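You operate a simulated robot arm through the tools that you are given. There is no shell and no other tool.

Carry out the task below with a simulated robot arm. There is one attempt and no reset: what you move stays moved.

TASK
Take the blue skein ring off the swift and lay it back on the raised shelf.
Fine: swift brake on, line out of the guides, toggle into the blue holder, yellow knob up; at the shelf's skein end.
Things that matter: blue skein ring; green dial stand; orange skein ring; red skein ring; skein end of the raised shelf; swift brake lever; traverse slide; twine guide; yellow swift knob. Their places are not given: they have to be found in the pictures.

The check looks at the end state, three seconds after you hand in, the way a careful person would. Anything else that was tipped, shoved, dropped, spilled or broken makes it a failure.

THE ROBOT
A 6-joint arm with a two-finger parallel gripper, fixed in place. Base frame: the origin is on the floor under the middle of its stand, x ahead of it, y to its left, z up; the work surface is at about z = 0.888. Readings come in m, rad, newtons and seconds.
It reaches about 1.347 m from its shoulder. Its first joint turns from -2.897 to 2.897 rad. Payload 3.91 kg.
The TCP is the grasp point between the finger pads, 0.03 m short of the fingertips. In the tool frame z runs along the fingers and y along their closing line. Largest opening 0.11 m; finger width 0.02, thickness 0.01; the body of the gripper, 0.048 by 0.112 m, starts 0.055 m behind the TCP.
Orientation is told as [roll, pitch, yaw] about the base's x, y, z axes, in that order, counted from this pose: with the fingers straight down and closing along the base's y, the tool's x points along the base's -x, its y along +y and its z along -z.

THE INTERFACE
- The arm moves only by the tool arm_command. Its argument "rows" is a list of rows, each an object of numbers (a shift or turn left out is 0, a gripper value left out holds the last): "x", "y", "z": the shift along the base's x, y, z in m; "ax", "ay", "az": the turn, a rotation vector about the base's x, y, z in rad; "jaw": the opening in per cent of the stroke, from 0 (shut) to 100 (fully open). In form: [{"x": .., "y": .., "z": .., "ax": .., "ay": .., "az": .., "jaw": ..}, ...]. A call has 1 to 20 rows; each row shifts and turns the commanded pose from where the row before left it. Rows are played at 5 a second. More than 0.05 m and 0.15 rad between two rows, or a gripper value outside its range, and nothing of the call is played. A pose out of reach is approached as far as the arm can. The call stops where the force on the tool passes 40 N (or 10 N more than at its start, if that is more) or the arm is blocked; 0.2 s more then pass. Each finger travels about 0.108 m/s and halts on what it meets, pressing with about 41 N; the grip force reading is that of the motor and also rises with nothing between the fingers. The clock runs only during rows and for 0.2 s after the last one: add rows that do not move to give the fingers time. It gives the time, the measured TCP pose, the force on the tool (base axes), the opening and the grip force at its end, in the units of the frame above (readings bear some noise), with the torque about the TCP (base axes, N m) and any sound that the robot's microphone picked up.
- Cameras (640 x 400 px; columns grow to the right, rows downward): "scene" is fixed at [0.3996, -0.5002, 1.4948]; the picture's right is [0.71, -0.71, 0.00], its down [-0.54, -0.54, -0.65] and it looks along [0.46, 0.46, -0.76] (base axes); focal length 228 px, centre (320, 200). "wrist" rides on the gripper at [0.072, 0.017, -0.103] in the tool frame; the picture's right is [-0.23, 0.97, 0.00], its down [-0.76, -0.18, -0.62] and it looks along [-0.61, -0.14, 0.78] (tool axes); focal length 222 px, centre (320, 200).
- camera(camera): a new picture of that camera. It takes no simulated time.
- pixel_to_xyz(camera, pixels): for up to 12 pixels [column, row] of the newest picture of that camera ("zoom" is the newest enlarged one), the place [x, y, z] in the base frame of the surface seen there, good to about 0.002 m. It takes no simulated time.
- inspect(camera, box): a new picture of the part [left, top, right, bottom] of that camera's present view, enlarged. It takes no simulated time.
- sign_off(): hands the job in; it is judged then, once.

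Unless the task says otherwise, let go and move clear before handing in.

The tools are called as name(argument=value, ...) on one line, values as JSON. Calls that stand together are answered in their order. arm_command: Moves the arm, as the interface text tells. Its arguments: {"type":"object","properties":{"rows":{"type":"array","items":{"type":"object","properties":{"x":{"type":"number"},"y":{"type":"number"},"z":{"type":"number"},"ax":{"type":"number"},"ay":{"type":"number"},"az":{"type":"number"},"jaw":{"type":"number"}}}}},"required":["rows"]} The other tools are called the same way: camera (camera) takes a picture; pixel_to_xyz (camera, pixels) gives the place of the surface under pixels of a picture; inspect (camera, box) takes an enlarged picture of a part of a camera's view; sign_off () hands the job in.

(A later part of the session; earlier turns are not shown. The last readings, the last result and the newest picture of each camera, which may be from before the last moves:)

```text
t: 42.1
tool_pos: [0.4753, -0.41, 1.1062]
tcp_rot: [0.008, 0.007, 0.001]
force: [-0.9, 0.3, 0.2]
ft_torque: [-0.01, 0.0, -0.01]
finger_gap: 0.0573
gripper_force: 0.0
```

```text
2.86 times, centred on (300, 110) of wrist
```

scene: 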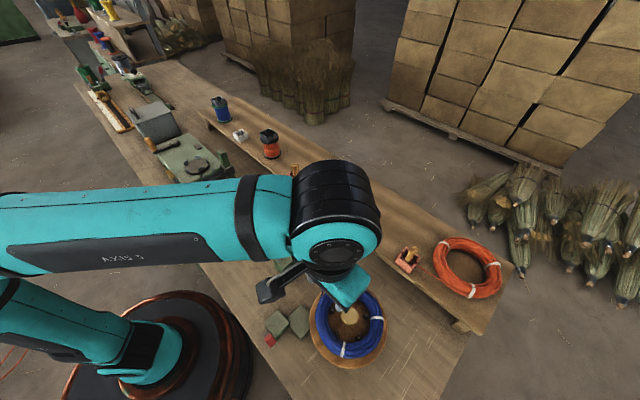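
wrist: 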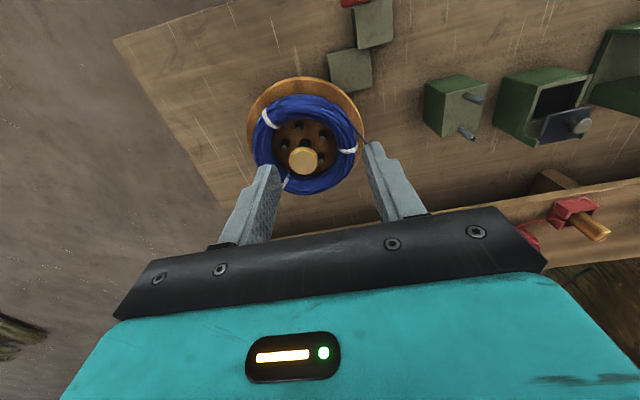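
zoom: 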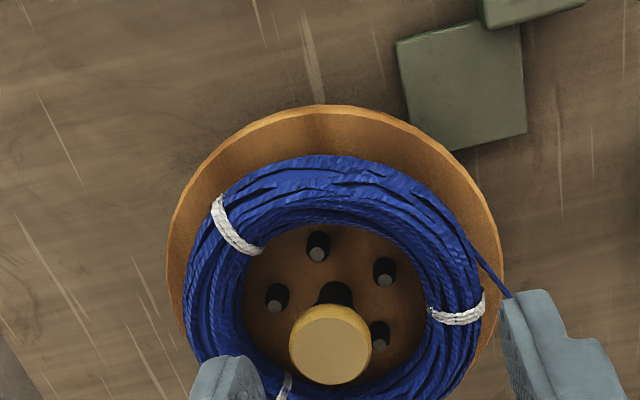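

pixel_to_xyz(camera="zoom", pixels=[[318, 253], [385, 279], [276, 304], [380, 342], [330, 340], [325, 158], [325, 170], [325, 185], [325, 200], [325, 212], [325, 222], [325, 140]])

pixel_to_xyz(camera="zoom", pixels=[[190, 300], [200, 300], [215, 300], [230, 300], [240, 300], [250, 300], [430, 290], [445, 290], [460, 290], [475, 290], [400, 200], [440, 220]])

inspect(camera="scene", box=[300, 270, 400, 380])

```text
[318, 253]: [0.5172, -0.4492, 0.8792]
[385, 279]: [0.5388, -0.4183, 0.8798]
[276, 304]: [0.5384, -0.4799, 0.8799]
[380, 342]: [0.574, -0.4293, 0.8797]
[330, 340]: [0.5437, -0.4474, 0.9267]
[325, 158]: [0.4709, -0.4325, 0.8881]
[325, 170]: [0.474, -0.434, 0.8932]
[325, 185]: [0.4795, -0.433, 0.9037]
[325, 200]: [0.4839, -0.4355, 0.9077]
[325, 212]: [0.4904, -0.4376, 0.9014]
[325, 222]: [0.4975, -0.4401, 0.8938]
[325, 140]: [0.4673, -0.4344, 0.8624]
```

```text
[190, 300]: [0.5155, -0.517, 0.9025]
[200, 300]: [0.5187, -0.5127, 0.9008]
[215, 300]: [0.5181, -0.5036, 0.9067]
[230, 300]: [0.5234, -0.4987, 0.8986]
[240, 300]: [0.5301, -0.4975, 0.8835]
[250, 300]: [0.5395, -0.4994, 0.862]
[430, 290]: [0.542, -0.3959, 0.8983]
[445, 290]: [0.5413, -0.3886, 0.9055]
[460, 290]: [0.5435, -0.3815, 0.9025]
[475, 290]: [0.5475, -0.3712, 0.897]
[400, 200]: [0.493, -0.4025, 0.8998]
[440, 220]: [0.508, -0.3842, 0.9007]
```

```text
3.64 times, centred on (350, 325) of scene
```

zoom: 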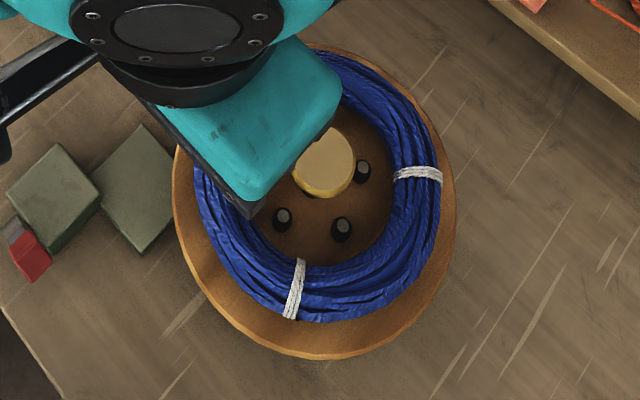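

The ring tube spans r≈0.051–0.080 around (0.548,-0.449), and the pegs are now at r≈0.031. I'll grasp at the 144° side, between pegs and away from ties and line exit, so I'll yaw +54° and set a 0.044 m opening.

arm_command(rows=[{"az": 0.135, "jaw": 40}, {"az": 0.135}, {"az": 0.135}, {"az": 0.135}, {"az": 0.135}, {"az": 0.135}, {"az": 0.1325}, {"x": 0.0197, "y": -0.0005}, {}, {}])

camera(camera="wrist")

camera(camera="scene")

pixel_to_xyz(camera="scene", pixels=[[468, 241], [460, 243], [500, 275], [480, 291], [450, 285], [470, 280], [440, 200], [480, 222], [430, 245], [410, 235], [505, 255], [425, 190]])

```text
t: 44.3
tool_pos: [0.4975, -0.4114, 1.108]
tcp_rot: [0.008, 0.006, 0.943]
force: [0.4, -0.3, -0.3]
ft_torque: [-0.01, 0.01, -0.01]
finger_gap: 0.0441
gripper_force: 0.1
```

```text
taken
```

wrist: 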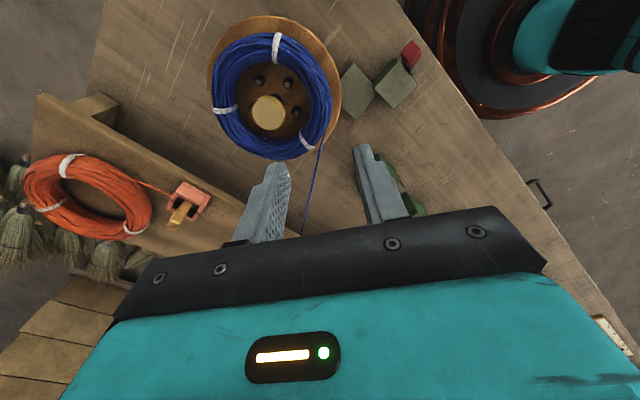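

```text
taken
```

scene: 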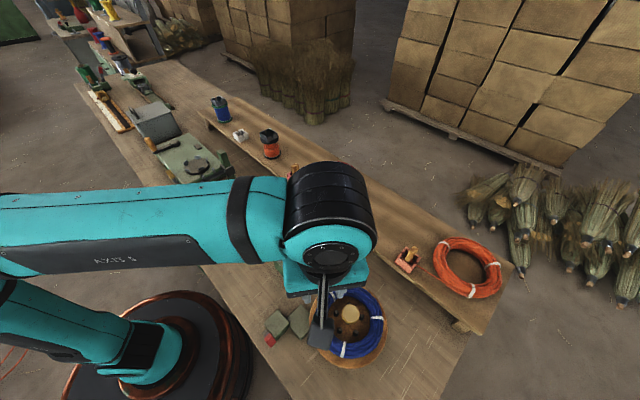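

```text
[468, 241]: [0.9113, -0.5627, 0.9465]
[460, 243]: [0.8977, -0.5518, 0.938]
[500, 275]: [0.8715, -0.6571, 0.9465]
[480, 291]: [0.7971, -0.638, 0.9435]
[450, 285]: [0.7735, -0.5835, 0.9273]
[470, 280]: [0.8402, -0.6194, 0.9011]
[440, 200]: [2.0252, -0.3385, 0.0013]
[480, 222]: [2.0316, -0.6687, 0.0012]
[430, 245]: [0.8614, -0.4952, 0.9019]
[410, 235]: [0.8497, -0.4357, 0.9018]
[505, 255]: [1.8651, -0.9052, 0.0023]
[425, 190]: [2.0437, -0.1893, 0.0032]
```

The gripper is yawed to 0.943 rad over the ring's 144° side. I'll lower to z≈0.955, just above the ring, and check the alignment.

arm_command(rows=[{"x": -0.002, "y": 0.001}, {"z": -0.045}, {"z": -0.045}, {"z": -0.045}, {"z": -0.015}, {}])

camera(camera="wrist")

inspect(camera="wrist", box=[200, 60, 440, 240])

inspect(camera="scene", box=[280, 255, 400, 375])

```text
t: 45.7
tool_pos: [0.4953, -0.4125, 0.9602]
tcp_rot: [0.009, 0.005, 0.943]
force: [-0.2, -0.6, 0.5]
ft_torque: [-0.03, 0.02, 0.04]
finger_gap: 0.0439
gripper_force: 0.0
```

```text
taken
```

wrist: 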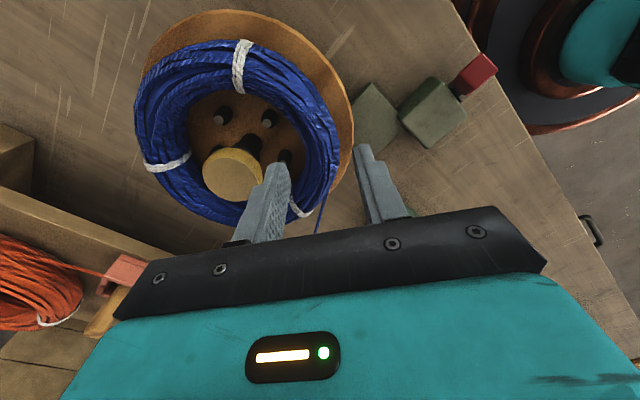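

```text
2.22 times, centred on (320, 150) of wrist
```

zoom: 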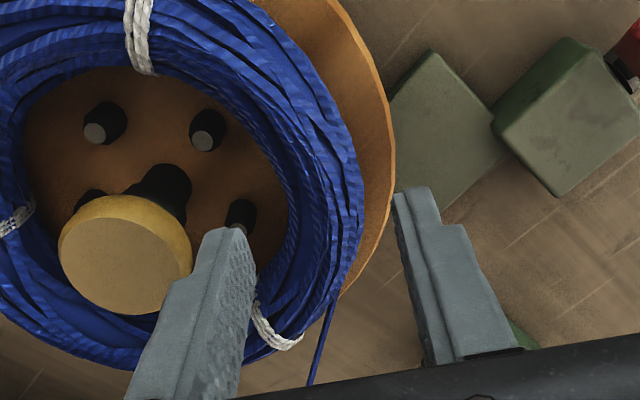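

```text
3.33 times, centred on (340, 315) of scene
```

zoom: 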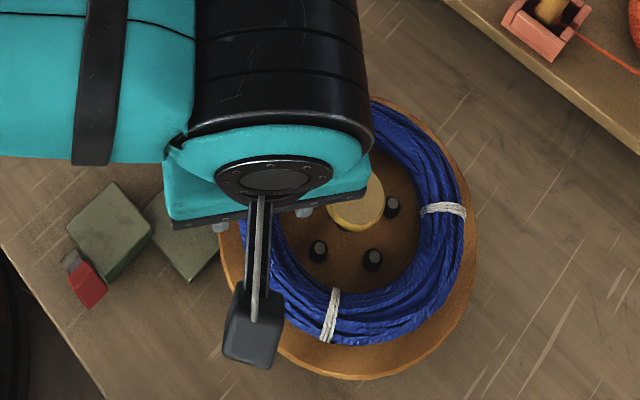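

The tube sits centred between the fingers, at wrist (320,145), and the pegs are clear. I'll lower to z≈0.899 in small steps and close on the tube.

arm_command(rows=[{"z": -0.02}, {"z": -0.02}, {"z": -0.014}, {"z": -0.007}, {}])

camera(camera="wrist")

inspect(camera="wrist", box=[200, 60, 440, 240])

```text
t: 46.9
tool_pos: [0.4963, -0.409, 0.8977]
tcp_rot: [0.01, 0.006, 0.944]
force: [-0.6, -0.6, -0.9]
ft_torque: [-0.02, -0.01, 0.0]
finger_gap: 0.044
gripper_force: 0.1
```

```text
taken
```

wrist: 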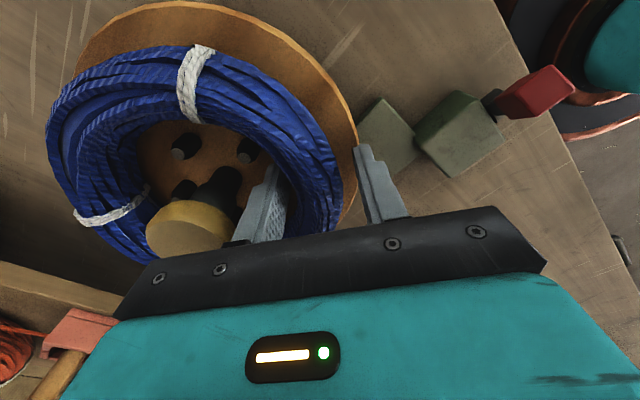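

```text
2.22 times, centred on (320, 150) of wrist
```

zoom: 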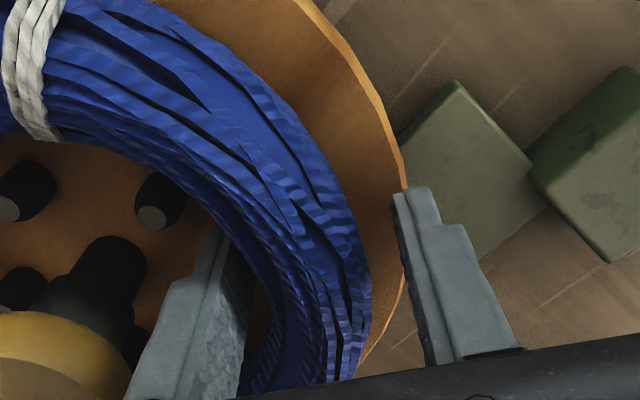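

The fingers straddle the tube with no contact yet. I'll close them on the ring.

arm_command(rows=[{"jaw": 34}, {"jaw": 28}, {"jaw": 0}, {}, {}])

inspect(camera="wrist", box=[200, 60, 440, 240])

inspect(camera="scene", box=[280, 255, 400, 375])

```text
t: 48.1
tool_pos: [0.4937, -0.4089, 0.8973]
tcp_rot: [0.008, 0.007, 0.942]
force: [1.0, 2.4, 1.5]
ft_torque: [-0.21, -0.17, 0.17]
finger_gap: 0.0166
gripper_force: 41.0
```

```text
2.22 times, centred on (320, 150) of wrist
```

zoom: 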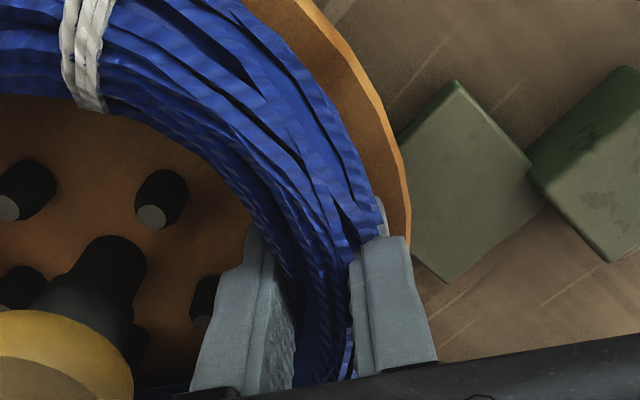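

```text
3.33 times, centred on (340, 315) of scene
```

zoom: 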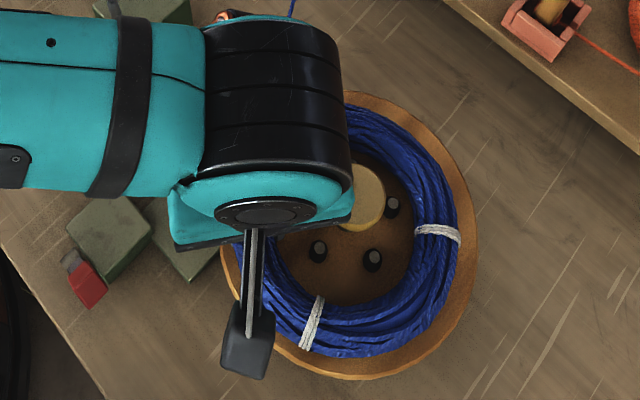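

The skein compressed to 0.0166 m and shifted slightly, so the grip is firm and the ring is somewhat soft. I'll lift slowly and check how it hangs.

arm_command(rows=[{"z": 0.01}, {"z": 0.01}, {"z": 0.015}, {}])

camera(camera="wrist")

inspect(camera="scene", box=[280, 255, 400, 375])

```text
t: 49.1
tool_pos: [0.4947, -0.4097, 0.9339]
tcp_rot: [0.008, 0.006, 0.943]
force: [0.1, 0.2, -1.2]
ft_torque: [0.06, 0.03, 0.02]
finger_gap: 0.0167
gripper_force: 41.1
```

```text
taken
```

wrist: 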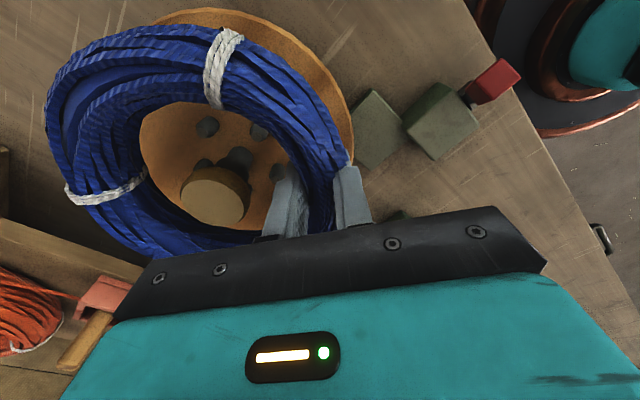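

```text
3.33 times, centred on (340, 315) of scene
```

zoom: 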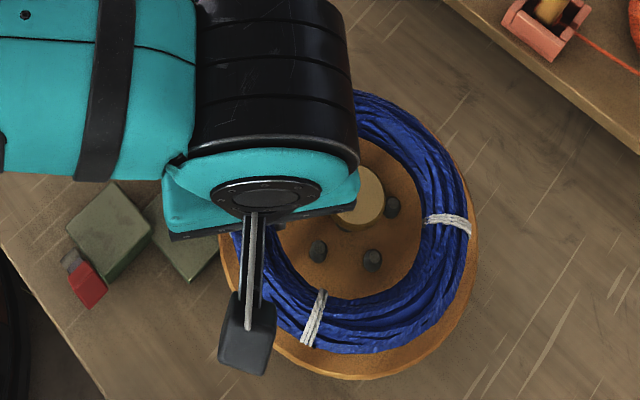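

The ring lifts as one piece and stays nearly level, at about 1.2 N. I'll lift to z≈1.05 so it clears the knob and the toggles.

arm_command(rows=[{"z": 0.02}, {"z": 0.03}, {"z": 0.035}, {"z": 0.035}, {}])

camera(camera="wrist")

camera(camera="scene")

pixel_to_xyz(camera="wrist", pixels=[[60, 90], [70, 140], [100, 190], [130, 50], [220, 50], [320, 150], [90, 115], [130, 220], [160, 150], [280, 80], [240, 130], [200, 150]])

```text
t: 50.3
tool_pos: [0.4935, -0.408, 1.0552]
tcp_rot: [0.009, 0.006, 0.944]
force: [-0.5, -0.3, -1.4]
ft_torque: [0.06, 0.1, 0.0]
finger_gap: 0.0164
gripper_force: 41.3
```

```text
taken
```

wrist: 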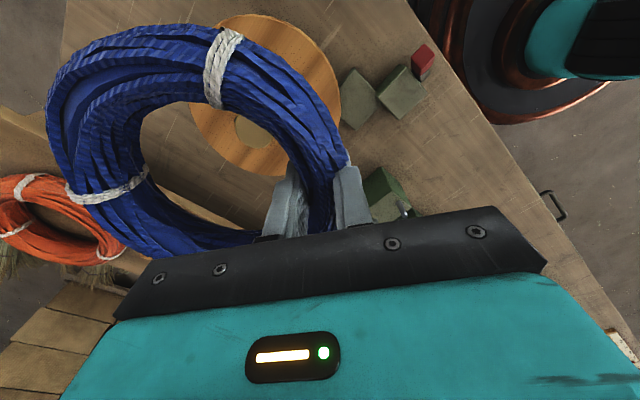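

```text
taken
```

scene: 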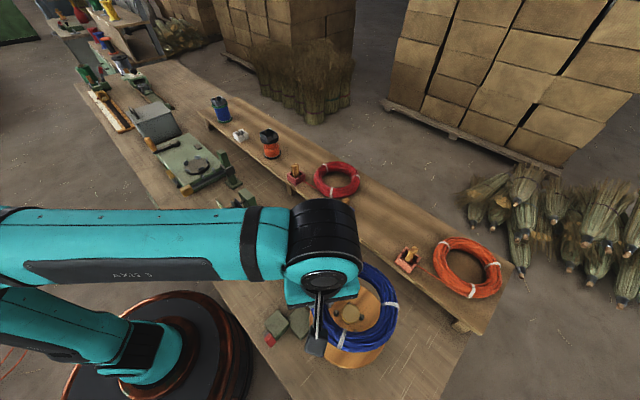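

```text
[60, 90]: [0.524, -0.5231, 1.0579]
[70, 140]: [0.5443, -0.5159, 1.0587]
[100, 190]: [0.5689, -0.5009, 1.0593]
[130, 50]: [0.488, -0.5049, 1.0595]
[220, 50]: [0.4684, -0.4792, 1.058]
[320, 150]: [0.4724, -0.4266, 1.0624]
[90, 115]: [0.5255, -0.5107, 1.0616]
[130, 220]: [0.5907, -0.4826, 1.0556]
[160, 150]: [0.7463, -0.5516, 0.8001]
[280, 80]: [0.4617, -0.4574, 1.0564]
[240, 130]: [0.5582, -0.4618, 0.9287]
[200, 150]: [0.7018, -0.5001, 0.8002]
```

The ring hangs level with its top at about 1.058. I'll measure its outline from the scene camera so I can place its centre accurately.

inspect(camera="scene", box=[300, 250, 410, 365])

pixel_to_xyz(camera="zoom", pixels=[[285, 60], [330, 110], [340, 160], [330, 220], [280, 280], [200, 310], [120, 290], [305, 90], [240, 300], [160, 305], [320, 250], [90, 265]])

```text
3.48 times, centred on (355, 308) of scene
```

zoom: 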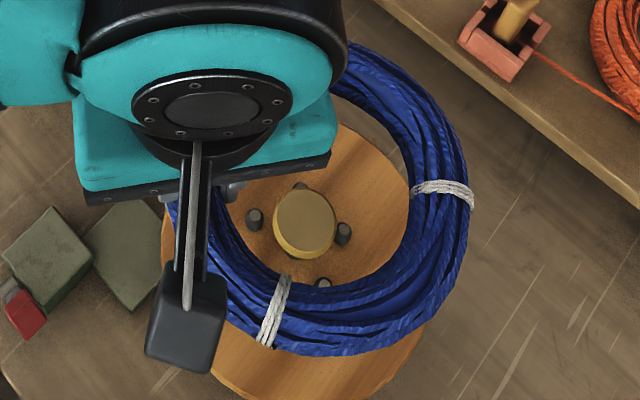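

```text
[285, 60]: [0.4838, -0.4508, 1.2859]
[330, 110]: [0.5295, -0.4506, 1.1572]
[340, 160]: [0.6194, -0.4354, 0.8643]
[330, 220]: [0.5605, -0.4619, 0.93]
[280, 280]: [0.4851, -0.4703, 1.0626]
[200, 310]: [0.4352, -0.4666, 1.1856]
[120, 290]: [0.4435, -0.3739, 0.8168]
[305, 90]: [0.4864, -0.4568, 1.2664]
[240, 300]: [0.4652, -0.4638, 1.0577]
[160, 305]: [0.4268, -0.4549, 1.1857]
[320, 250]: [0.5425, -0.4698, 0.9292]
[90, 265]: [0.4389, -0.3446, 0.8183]
```

pixel_to_xyz(camera="zoom", pixels=[[465, 210], [440, 220], [412, 205], [420, 120], [440, 110], [375, 70], [350, 330], [350, 310], [350, 290], [425, 290], [400, 270], [300, 340]])

pixel_to_xyz(camera="wrist", pixels=[[50, 110], [75, 100], [100, 100], [120, 110], [100, 45], [115, 75], [130, 95], [200, 35], [205, 60], [210, 90], [150, 240], [180, 230]])

```text
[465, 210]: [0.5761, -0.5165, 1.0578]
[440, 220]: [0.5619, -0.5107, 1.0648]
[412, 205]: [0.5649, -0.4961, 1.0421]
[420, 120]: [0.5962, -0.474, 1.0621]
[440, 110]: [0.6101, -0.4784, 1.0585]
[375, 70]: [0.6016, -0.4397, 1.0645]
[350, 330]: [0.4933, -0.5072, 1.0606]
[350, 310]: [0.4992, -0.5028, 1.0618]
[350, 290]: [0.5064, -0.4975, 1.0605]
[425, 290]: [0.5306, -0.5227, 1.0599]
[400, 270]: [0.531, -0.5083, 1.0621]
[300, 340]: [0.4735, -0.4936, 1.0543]
```

```text
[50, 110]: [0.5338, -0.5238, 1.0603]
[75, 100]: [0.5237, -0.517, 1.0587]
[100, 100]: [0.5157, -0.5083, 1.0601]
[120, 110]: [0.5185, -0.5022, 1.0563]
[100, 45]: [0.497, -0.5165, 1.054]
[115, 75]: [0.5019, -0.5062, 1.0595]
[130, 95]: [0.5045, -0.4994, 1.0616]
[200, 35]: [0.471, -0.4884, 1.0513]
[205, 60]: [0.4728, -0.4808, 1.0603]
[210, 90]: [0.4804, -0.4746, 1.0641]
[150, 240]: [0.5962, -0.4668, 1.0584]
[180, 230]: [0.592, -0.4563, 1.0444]
```

The ring's centre is about (0.538,-0.450), offset (+0.0445,-0.042) from the TCP. I'll confirm the shelf's depth near the target, then carry it over at this height.

pixel_to_xyz(camera="scene", pixels=[[400, 225], [400, 215], [400, 205], [400, 200], [400, 195], [380, 200], [380, 190], [420, 225], [420, 215], [385, 240], [375, 235], [365, 225]])

arm_command(rows=[{"x": 0.0415, "y": 0.0119}, {"x": 0.0415, "y": 0.0119}, {"x": 0.0415, "y": 0.0119}, {"x": 0.0415, "y": 0.0119}, {"x": 0.0415, "y": 0.0119}, {"x": 0.0415, "y": 0.0119}, {"x": 0.0415, "y": 0.0119}, {"x": 0.0415, "y": 0.0119}, {}])

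camera(camera="scene")

camera(camera="wrist")

```text
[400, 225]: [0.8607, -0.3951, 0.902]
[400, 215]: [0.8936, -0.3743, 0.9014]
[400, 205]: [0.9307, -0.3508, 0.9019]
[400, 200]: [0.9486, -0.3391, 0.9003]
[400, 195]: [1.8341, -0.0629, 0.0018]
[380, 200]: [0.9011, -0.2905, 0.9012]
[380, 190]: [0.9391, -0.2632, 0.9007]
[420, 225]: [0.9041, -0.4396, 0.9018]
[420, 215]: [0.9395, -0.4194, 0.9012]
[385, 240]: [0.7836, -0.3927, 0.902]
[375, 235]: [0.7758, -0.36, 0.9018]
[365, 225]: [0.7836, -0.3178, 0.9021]
```

```text
t: 52.3
tool_pos: [0.8301, -0.3147, 1.0534]
tcp_rot: [0.011, 0.006, 0.944]
force: [0.2, -0.3, -1.3]
ft_torque: [0.05, 0.04, 0.02]
finger_gap: 0.0166
gripper_force: 41.3
```

```text
taken
```

scene: 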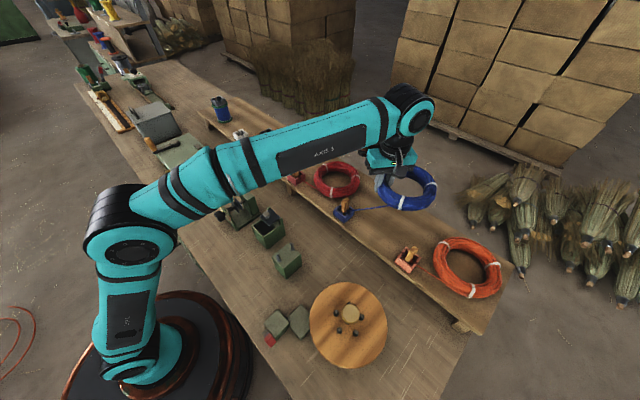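

```text
taken
```

wrist: 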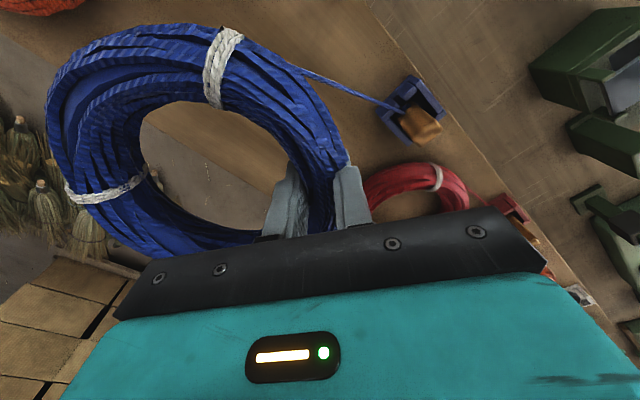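

The swift is empty and the ring hangs over the shelf. The shelf's back edge is near x≈0.95, so I'll aim for a centre of about (0.85,-0.36). I'll check the hanging ring's current position before lowering.

arm_command(rows=[{"x": -0.0246, "y": -0.0055}, {}, {"z": -0.03}, {"z": -0.03}, {}])

inspect(camera="scene", box=[330, 130, 450, 240])

camera(camera="wrist")

pixel_to_xyz(camera="wrist", pixels=[[50, 110], [75, 100], [100, 100], [130, 220], [115, 75], [130, 95], [200, 35], [205, 60], [210, 90], [150, 240], [180, 230], [320, 150]])

```text
t: 53.5
tool_pos: [0.8025, -0.3207, 0.9915]
tcp_rot: [0.009, 0.005, 0.943]
force: [-0.3, -0.6, -1.7]
ft_torque: [0.04, 0.05, 0.0]
finger_gap: 0.0165
gripper_force: 41.4
```

```text
3.64 times, centred on (390, 185) of scene
```

zoom: 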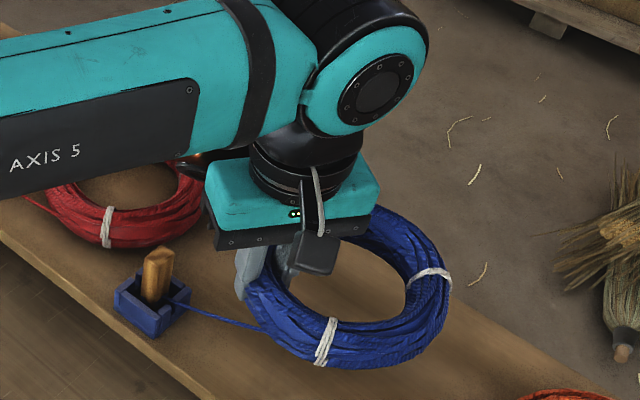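

```text
taken
```

wrist: 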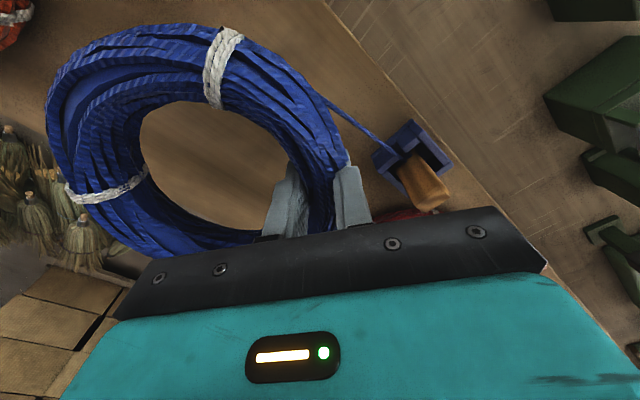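

```text
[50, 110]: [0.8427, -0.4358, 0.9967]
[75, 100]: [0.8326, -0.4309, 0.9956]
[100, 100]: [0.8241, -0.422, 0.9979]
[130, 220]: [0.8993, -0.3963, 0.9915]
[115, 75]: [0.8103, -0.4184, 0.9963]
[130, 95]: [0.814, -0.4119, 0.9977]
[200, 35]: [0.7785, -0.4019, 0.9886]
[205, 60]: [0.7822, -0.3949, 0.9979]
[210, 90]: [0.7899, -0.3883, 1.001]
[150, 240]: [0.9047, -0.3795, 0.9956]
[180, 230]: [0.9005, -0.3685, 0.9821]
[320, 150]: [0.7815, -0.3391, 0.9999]
```

The ring's centre is near (0.847,-0.363), clear of both holders and the neighbouring rings. I'll lower it onto the shelf in small steps.

arm_command(rows=[{"z": -0.02}, {"z": -0.015}, {"z": -0.01}, {"z": -0.005}, {}])

inspect(camera="scene", box=[330, 150, 450, 250])

pixel_to_xyz(camera="zoom", pixels=[[420, 260], [440, 280], [400, 320], [330, 330], [300, 320], [430, 240], [340, 250], [360, 310], [380, 330], [450, 300], [250, 250], [270, 280]])

```text
t: 54.7
tool_pos: [0.8047, -0.3215, 0.9401]
tcp_rot: [0.009, 0.006, 0.944]
force: [-0.6, 0.3, -1.2]
ft_torque: [0.06, 0.07, -0.02]
finger_gap: 0.0164
gripper_force: 41.4
```

```text
4.00 times, centred on (390, 200) of scene
```

zoom: 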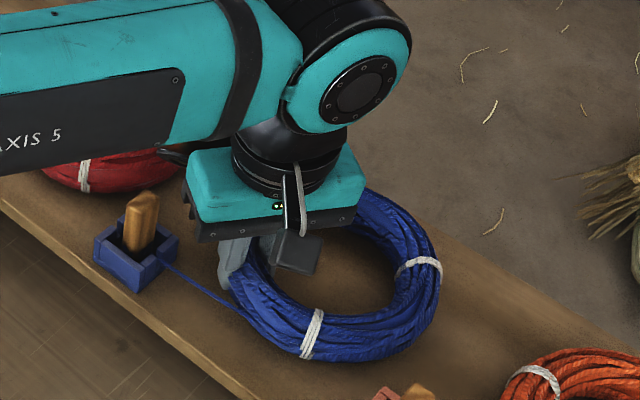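

```text
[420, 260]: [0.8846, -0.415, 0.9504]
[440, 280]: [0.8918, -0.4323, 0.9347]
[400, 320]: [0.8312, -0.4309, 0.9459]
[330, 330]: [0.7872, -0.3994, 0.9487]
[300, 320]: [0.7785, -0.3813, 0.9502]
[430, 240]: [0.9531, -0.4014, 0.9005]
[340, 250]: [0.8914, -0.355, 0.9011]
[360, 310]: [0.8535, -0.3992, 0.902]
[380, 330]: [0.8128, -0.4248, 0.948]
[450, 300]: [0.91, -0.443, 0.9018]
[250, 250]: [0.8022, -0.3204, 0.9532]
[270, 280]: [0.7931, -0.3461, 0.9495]
```

The ring top reads 0.950 against an expected resting height of about 0.947, so it's roughly 3 mm up. I'll lower a little more until I feel contact.

arm_command(rows=[{"z": -0.002}, {"z": -0.002}, {}])

```text
t: 55.5
tool_pos: [0.8027, -0.319, 0.9383]
tcp_rot: [0.008, 0.006, 0.943]
force: [0.1, -0.5, -1.3]
ft_torque: [0.05, 0.08, -0.01]
finger_gap: 0.0163
gripper_force: 40.9
```

The force still shows the full ring weight (-1.3 N), so it isn't resting yet. I'll go down 3 mm more.

arm_command(rows=[{"z": -0.0015}, {"z": -0.0015}, {}])

inspect(camera="scene", box=[330, 150, 450, 250])

pixel_to_xyz(camera="zoom", pixels=[[420, 260], [415, 250], [400, 320], [330, 330], [300, 320], [410, 220], [370, 320], [380, 325], [390, 320], [280, 300], [250, 250], [270, 280]])

```text
t: 56.3
tool_pos: [0.8032, -0.3198, 0.9366]
tcp_rot: [0.008, 0.005, 0.942]
force: [7.8, -2.8, 20.0]
ft_torque: [-0.37, -0.1, 0.13]
finger_gap: 0.0165
gripper_force: 40.9
```

```text
4.00 times, centred on (390, 200) of scene
```

zoom: 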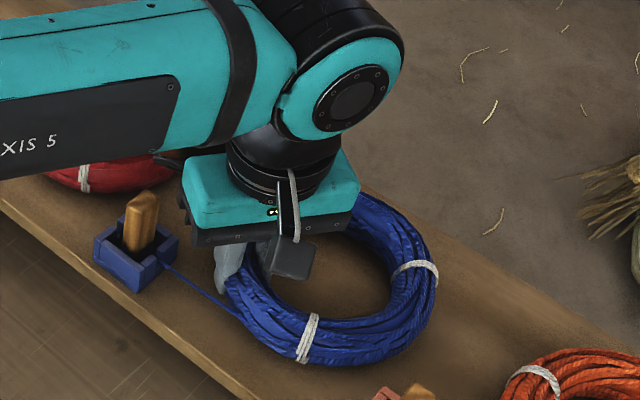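

```text
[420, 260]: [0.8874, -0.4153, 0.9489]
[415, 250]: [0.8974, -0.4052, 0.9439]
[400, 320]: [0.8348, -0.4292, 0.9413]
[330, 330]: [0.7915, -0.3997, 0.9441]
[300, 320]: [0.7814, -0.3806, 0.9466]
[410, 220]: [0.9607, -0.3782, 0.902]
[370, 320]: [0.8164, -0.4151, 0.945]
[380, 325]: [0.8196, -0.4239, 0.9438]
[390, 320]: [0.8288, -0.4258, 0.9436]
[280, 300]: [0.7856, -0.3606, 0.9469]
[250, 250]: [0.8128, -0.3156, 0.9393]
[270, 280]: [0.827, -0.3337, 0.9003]
```

The ring is on the shelf, with contact at 20 N. I'll ease up 1.5 mm to relieve the pressure, open the fingers, and rise straight up.

arm_command(rows=[{"z": 0.0015}, {}, {"jaw": 22}, {"jaw": 30}, {"jaw": 40}, {}, {}])

inspect(camera="scene", box=[330, 150, 450, 250])

camera(camera="wrist")

```text
t: 57.9
tool_pos: [0.803, -0.3203, 0.937]
tcp_rot: [0.009, 0.006, 0.944]
force: [0.6, -0.3, -0.4]
ft_torque: [-0.01, 0.01, 0.02]
finger_gap: 0.0439
gripper_force: 0.0
```

```text
4.00 times, centred on (390, 200) of scene
```

zoom: 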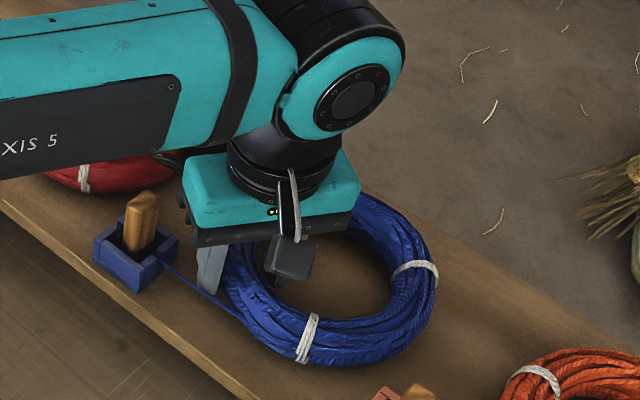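

```text
taken
```

wrist: 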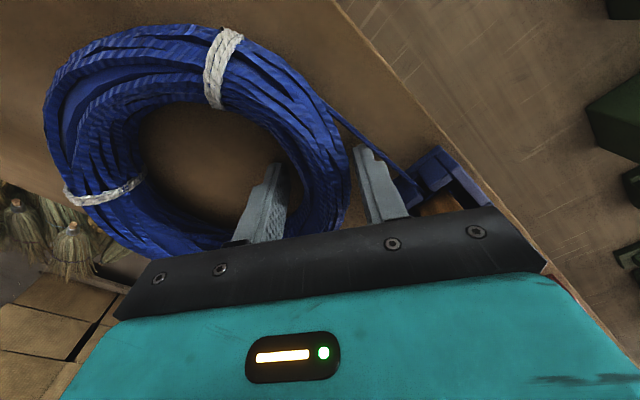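

The fingers are open and the ring lies flat. The line passes beside the outer finger, so I'll rise straight up slowly and then move back toward the swift to check the brake.

arm_command(rows=[{"z": 0.015}, {"z": 0.025}, {"z": 0.035}, {"z": 0.04}, {}])

camera(camera="scene")

inspect(camera="scene", box=[330, 150, 450, 250])

camera(camera="wrist")

```text
t: 59.1
tool_pos: [0.8031, -0.3213, 1.0508]
tcp_rot: [0.008, 0.005, 0.942]
force: [-0.3, -0.9, 0.0]
ft_torque: [-0.01, 0.0, -0.03]
finger_gap: 0.0439
gripper_force: 0.0
```

```text
taken
```

scene: 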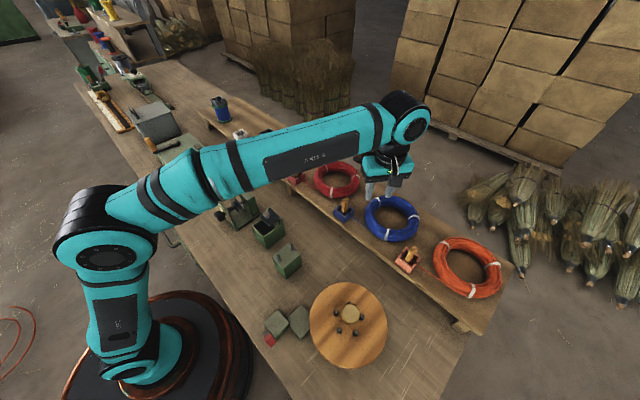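

```text
4.00 times, centred on (390, 200) of scene
```

zoom: 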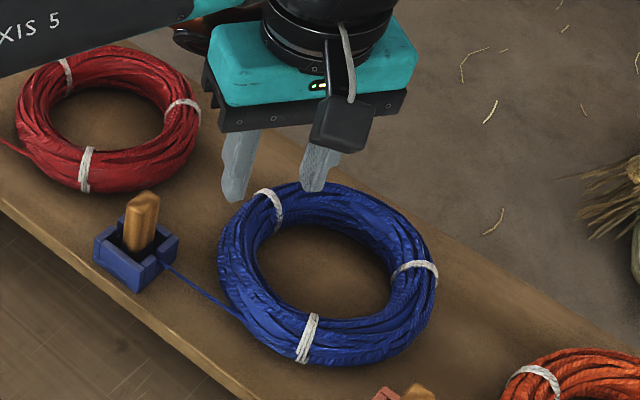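

```text
taken
```

wrist: 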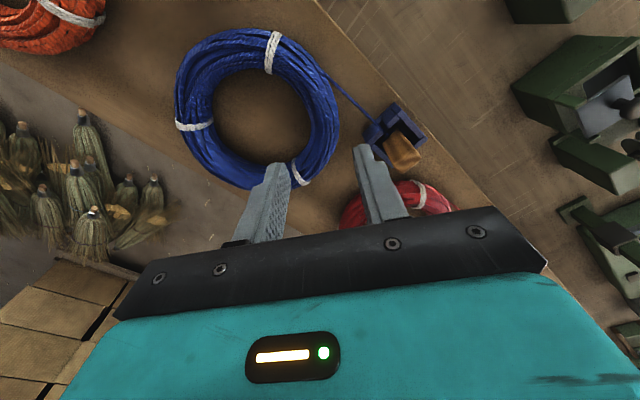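

The blue ring lies flat between the red and orange rings, with its line running to the blue holder. I'll bring the arm back over the empty swift, closed, for a light check of the brake.

arm_command(rows=[{"z": 0.03, "jaw": 0}, {"x": -0.04, "y": -0.015, "az": -0.135}, {"x": -0.04, "y": -0.015, "az": -0.135}, {"x": -0.04, "y": -0.015, "az": -0.135}, {"x": -0.04, "y": -0.015, "az": -0.135}, {"x": -0.04, "y": -0.015, "az": -0.135}, {"x": -0.04, "y": -0.015, "az": -0.135}, {"x": -0.04, "y": -0.014, "az": -0.1325}, {"x": -0.03}, {}])

camera(camera="wrist")

inspect(camera="wrist", box=[200, 20, 400, 200])

inspect(camera="scene", box=[255, 270, 405, 380])

```text
t: 61.3
tool_pos: [0.4917, -0.4234, 1.0805]
tcp_rot: [0.009, 0.005, 0.0]
force: [-0.8, 0.1, 0.1]
ft_torque: [0.02, -0.01, 0.01]
finger_gap: 0.0
gripper_force: 37.4
```

```text
taken
```

wrist: 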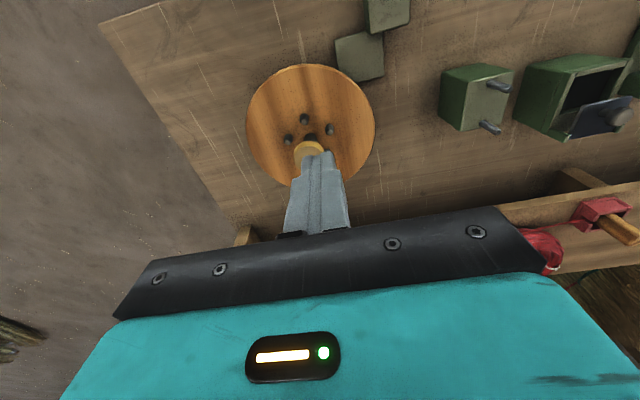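

```text
2.22 times, centred on (300, 110) of wrist
```

zoom: 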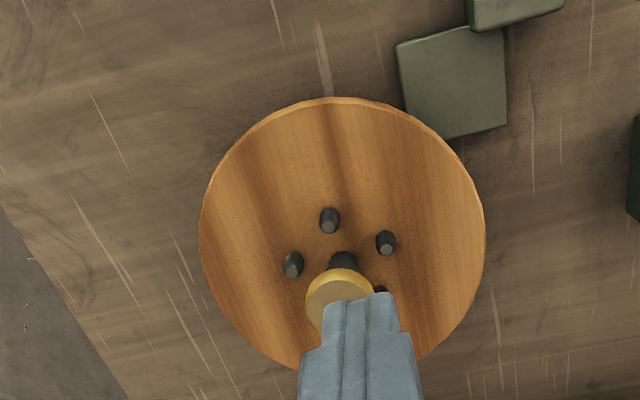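

```text
3.64 times, centred on (330, 325) of scene
```

zoom: 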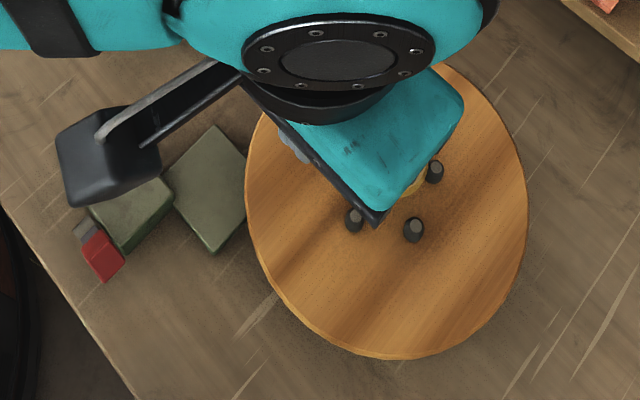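

The empty plate and contracted pegs are clear to see. I'll pin down the peg positions before the light push.

pixel_to_xyz(camera="wrist", pixels=[[304.5, 121], [304.5, 118], [330, 131], [287.6, 131], [310, 140], [304, 110], [303, 147]])

arm_command(rows=[{"x": 0.0205, "y": 0.0005}, {"z": -0.045}, {"z": -0.045}, {"z": -0.045}, {}])

camera(camera="wrist")

inspect(camera="wrist", box=[230, 60, 410, 220])

```text
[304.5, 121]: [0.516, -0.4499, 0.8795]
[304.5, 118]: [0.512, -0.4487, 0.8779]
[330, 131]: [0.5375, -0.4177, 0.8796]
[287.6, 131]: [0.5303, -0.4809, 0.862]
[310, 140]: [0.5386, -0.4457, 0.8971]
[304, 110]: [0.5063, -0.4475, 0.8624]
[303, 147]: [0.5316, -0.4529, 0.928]
```

```text
t: 62.5
tool_pos: [0.5132, -0.4245, 0.945]
tcp_rot: [0.009, 0.005, 0.0]
force: [-0.1, 0.1, 0.5]
ft_torque: [-0.03, 0.0, 0.0]
finger_gap: 0.0002
gripper_force: 37.6
```

```text
taken
```

wrist: 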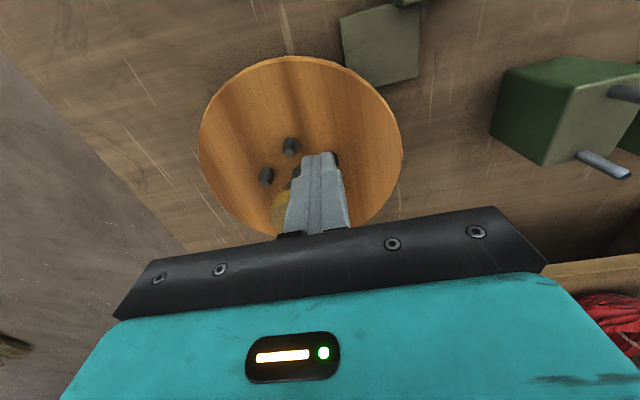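

```text
2.50 times, centred on (320, 140) of wrist
```

zoom: 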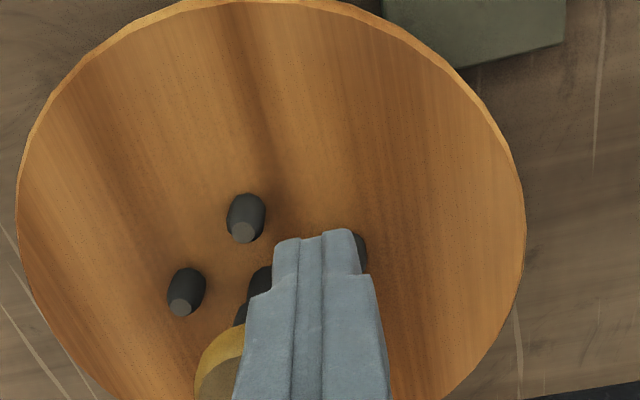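

The fingertip is between two pegs and clear of both. I'll lower beside the near peg to z≈0.90 and approach in tiny -y steps.

arm_command(rows=[{"z": -0.025}, {"z": -0.02}, {}, {"y": -0.004}, {"y": -0.002}, {}])

inspect(camera="wrist", box=[230, 60, 410, 220])

inspect(camera="scene", box=[300, 270, 400, 380])

```text
t: 63.9
tool_pos: [0.5125, -0.4287, 0.8999]
tcp_rot: [0.007, 0.007, 0.001]
force: [-0.4, -0.8, -0.7]
ft_torque: [0.02, 0.02, 0.03]
finger_gap: 0.0
gripper_force: 37.3
```

```text
2.50 times, centred on (320, 140) of wrist
```

zoom: 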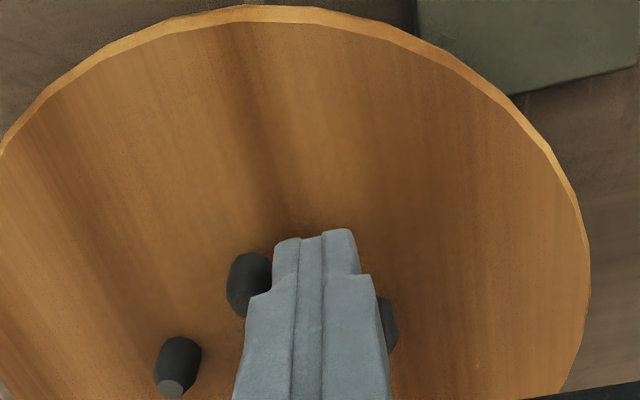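

```text
3.64 times, centred on (350, 325) of scene
```

zoom: 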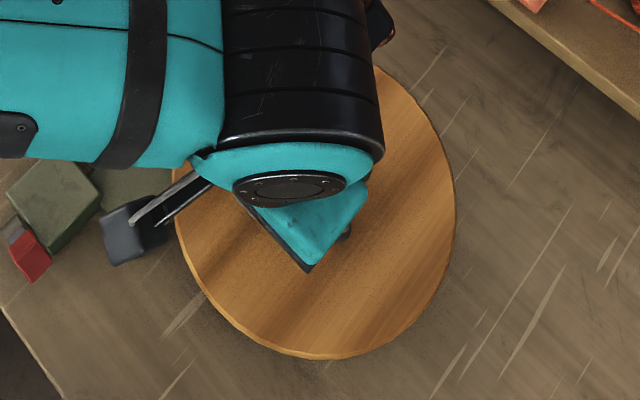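

The finger is almost touching the peg. I'll push on in 1 mm steps and read the resistance.

arm_command(rows=[{"y": -0.001}, {"y": -0.001}, {"y": -0.001}, {"y": -0.001}, {}])

inspect(camera="scene", box=[300, 270, 400, 380])

inspect(camera="wrist", box=[230, 60, 410, 220])

```text
t: 65.1
tool_pos: [0.5137, -0.4336, 0.9005]
tcp_rot: [0.009, 0.005, -0.001]
force: [-0.2, 0.4, 0.3]
ft_torque: [0.03, -0.01, -0.01]
finger_gap: 0.0
gripper_force: 38.3
```

```text
3.64 times, centred on (350, 325) of scene
```

zoom: 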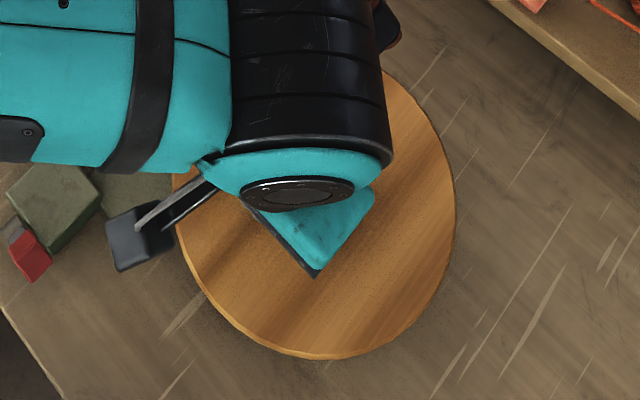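

```text
2.50 times, centred on (320, 140) of wrist
```

zoom: 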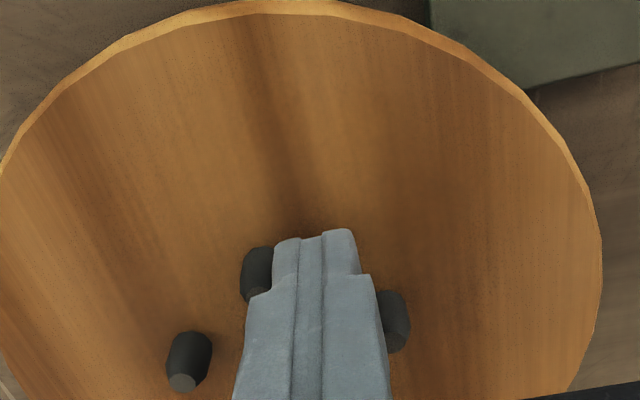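

There's no resistance yet. I'll take three more 1 mm steps.

arm_command(rows=[{"y": -0.001}, {"y": -0.001}, {"y": -0.001}, {}])

inspect(camera="scene", box=[300, 270, 400, 380])

inspect(camera="wrist", box=[230, 60, 410, 220])

```text
t: 66.1
tool_pos: [0.511, -0.4361, 0.9007]
tcp_rot: [0.008, 0.006, -0.001]
force: [0.1, 1.6, -0.8]
ft_torque: [0.04, -0.01, 0.01]
finger_gap: 0.0
gripper_force: 38.2
```

```text
3.64 times, centred on (350, 325) of scene
```

zoom: 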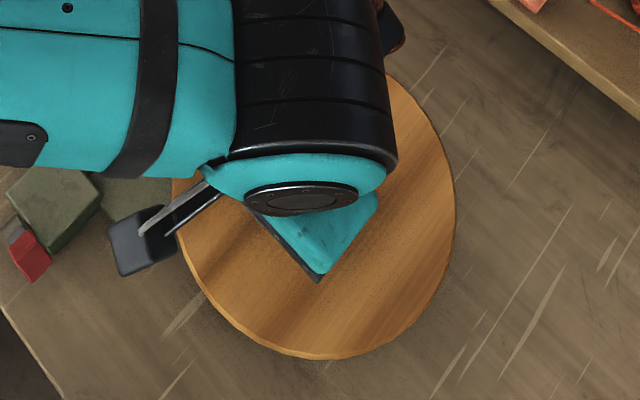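

```text
2.50 times, centred on (320, 140) of wrist
```

zoom: 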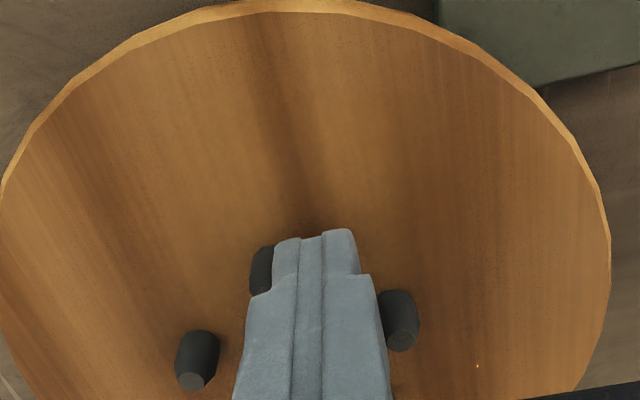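

There's 1.6 N now, possibly first contact. I'll push 3 mm further and compare the wood grain for any rotation.

arm_command(rows=[{"y": -0.001}, {"y": -0.001}, {"y": -0.001}, {}])

inspect(camera="scene", box=[300, 270, 400, 380])

inspect(camera="wrist", box=[230, 60, 410, 220])

```text
t: 67.1
tool_pos: [0.5125, -0.4376, 0.9006]
tcp_rot: [0.008, 0.008, 0.002]
force: [-13.4, 34.1, 6.5]
ft_torque: [0.96, 0.39, 0.03]
finger_gap: 0.0001
gripper_force: 37.3
```

```text
3.64 times, centred on (350, 325) of scene
```

zoom: 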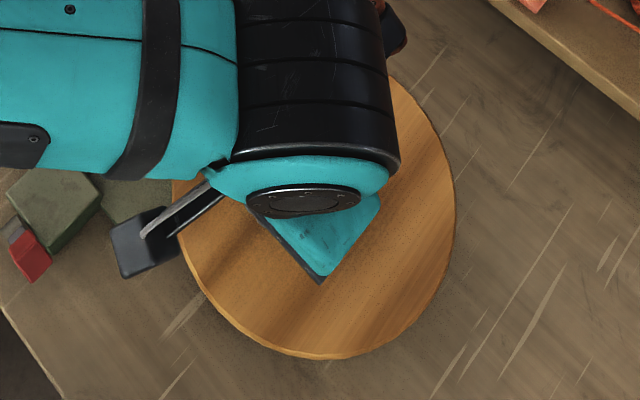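

```text
2.50 times, centred on (320, 140) of wrist
```

zoom: 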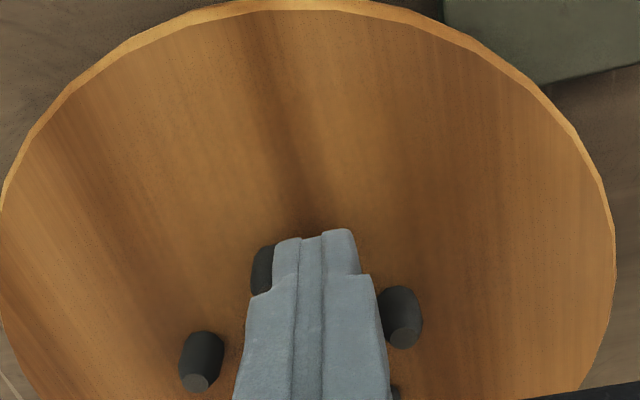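

The peg resisted with 34 N and the plate did not turn, so the brake is on. I'll back off, rise and move clear for a last check.

arm_command(rows=[{"y": 0.004}, {"y": 0.006}, {"z": 0.03}, {"z": 0.045}, {"z": 0.045}, {"z": 0.045}, {"y": 0.045}, {"y": 0.045}, {"y": 0.045}, {"y": 0.045}, {"y": 0.045}, {"y": 0.045}, {"y": 0.045}, {}])

camera(camera="scene")

inspect(camera="scene", box=[300, 150, 520, 310])

inspect(camera="scene", box=[240, 265, 400, 380])

camera(camera="wrist")

```text
t: 70.1
tool_pos: [0.512, -0.1166, 1.07]
tcp_rot: [0.009, 0.007, 0.0]
force: [-0.4, -0.2, -0.3]
ft_torque: [0.0, -0.02, -0.01]
finger_gap: 0.0001
gripper_force: 37.6
```

```text
taken
```

scene: 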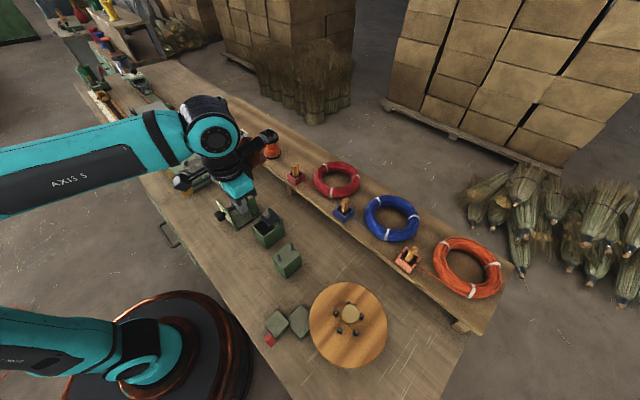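

```text
2.50 times, centred on (410, 230) of scene
```

zoom: 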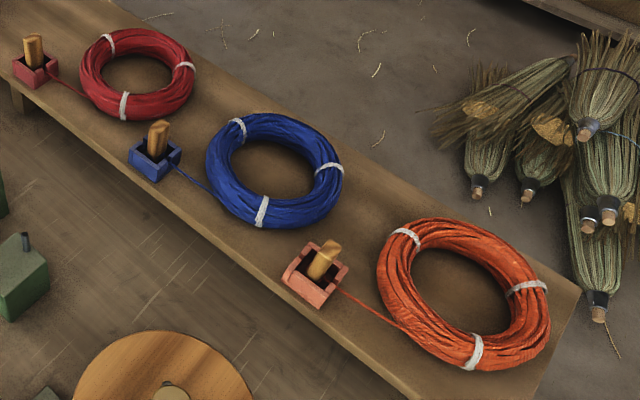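

```text
3.48 times, centred on (320, 322) of scene
```

zoom: 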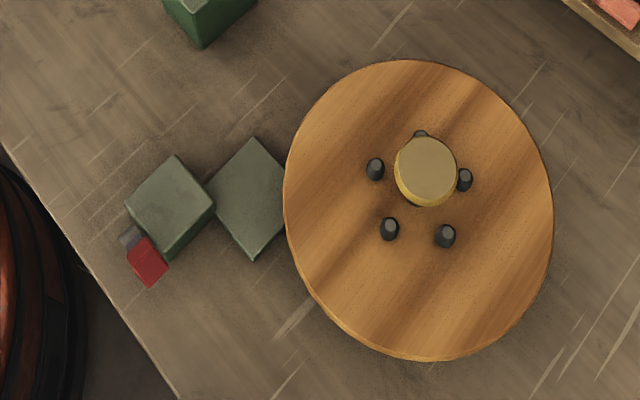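

```text
taken
```

wrist: 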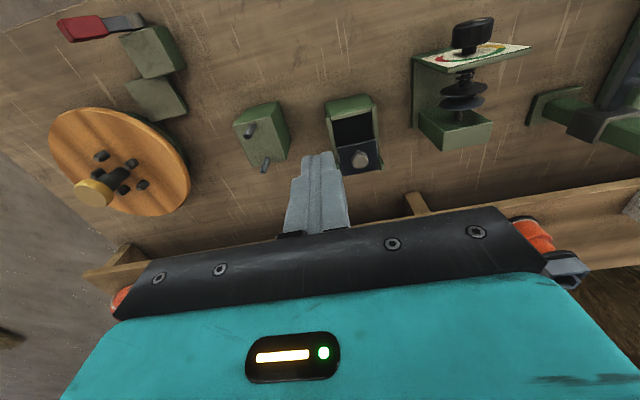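

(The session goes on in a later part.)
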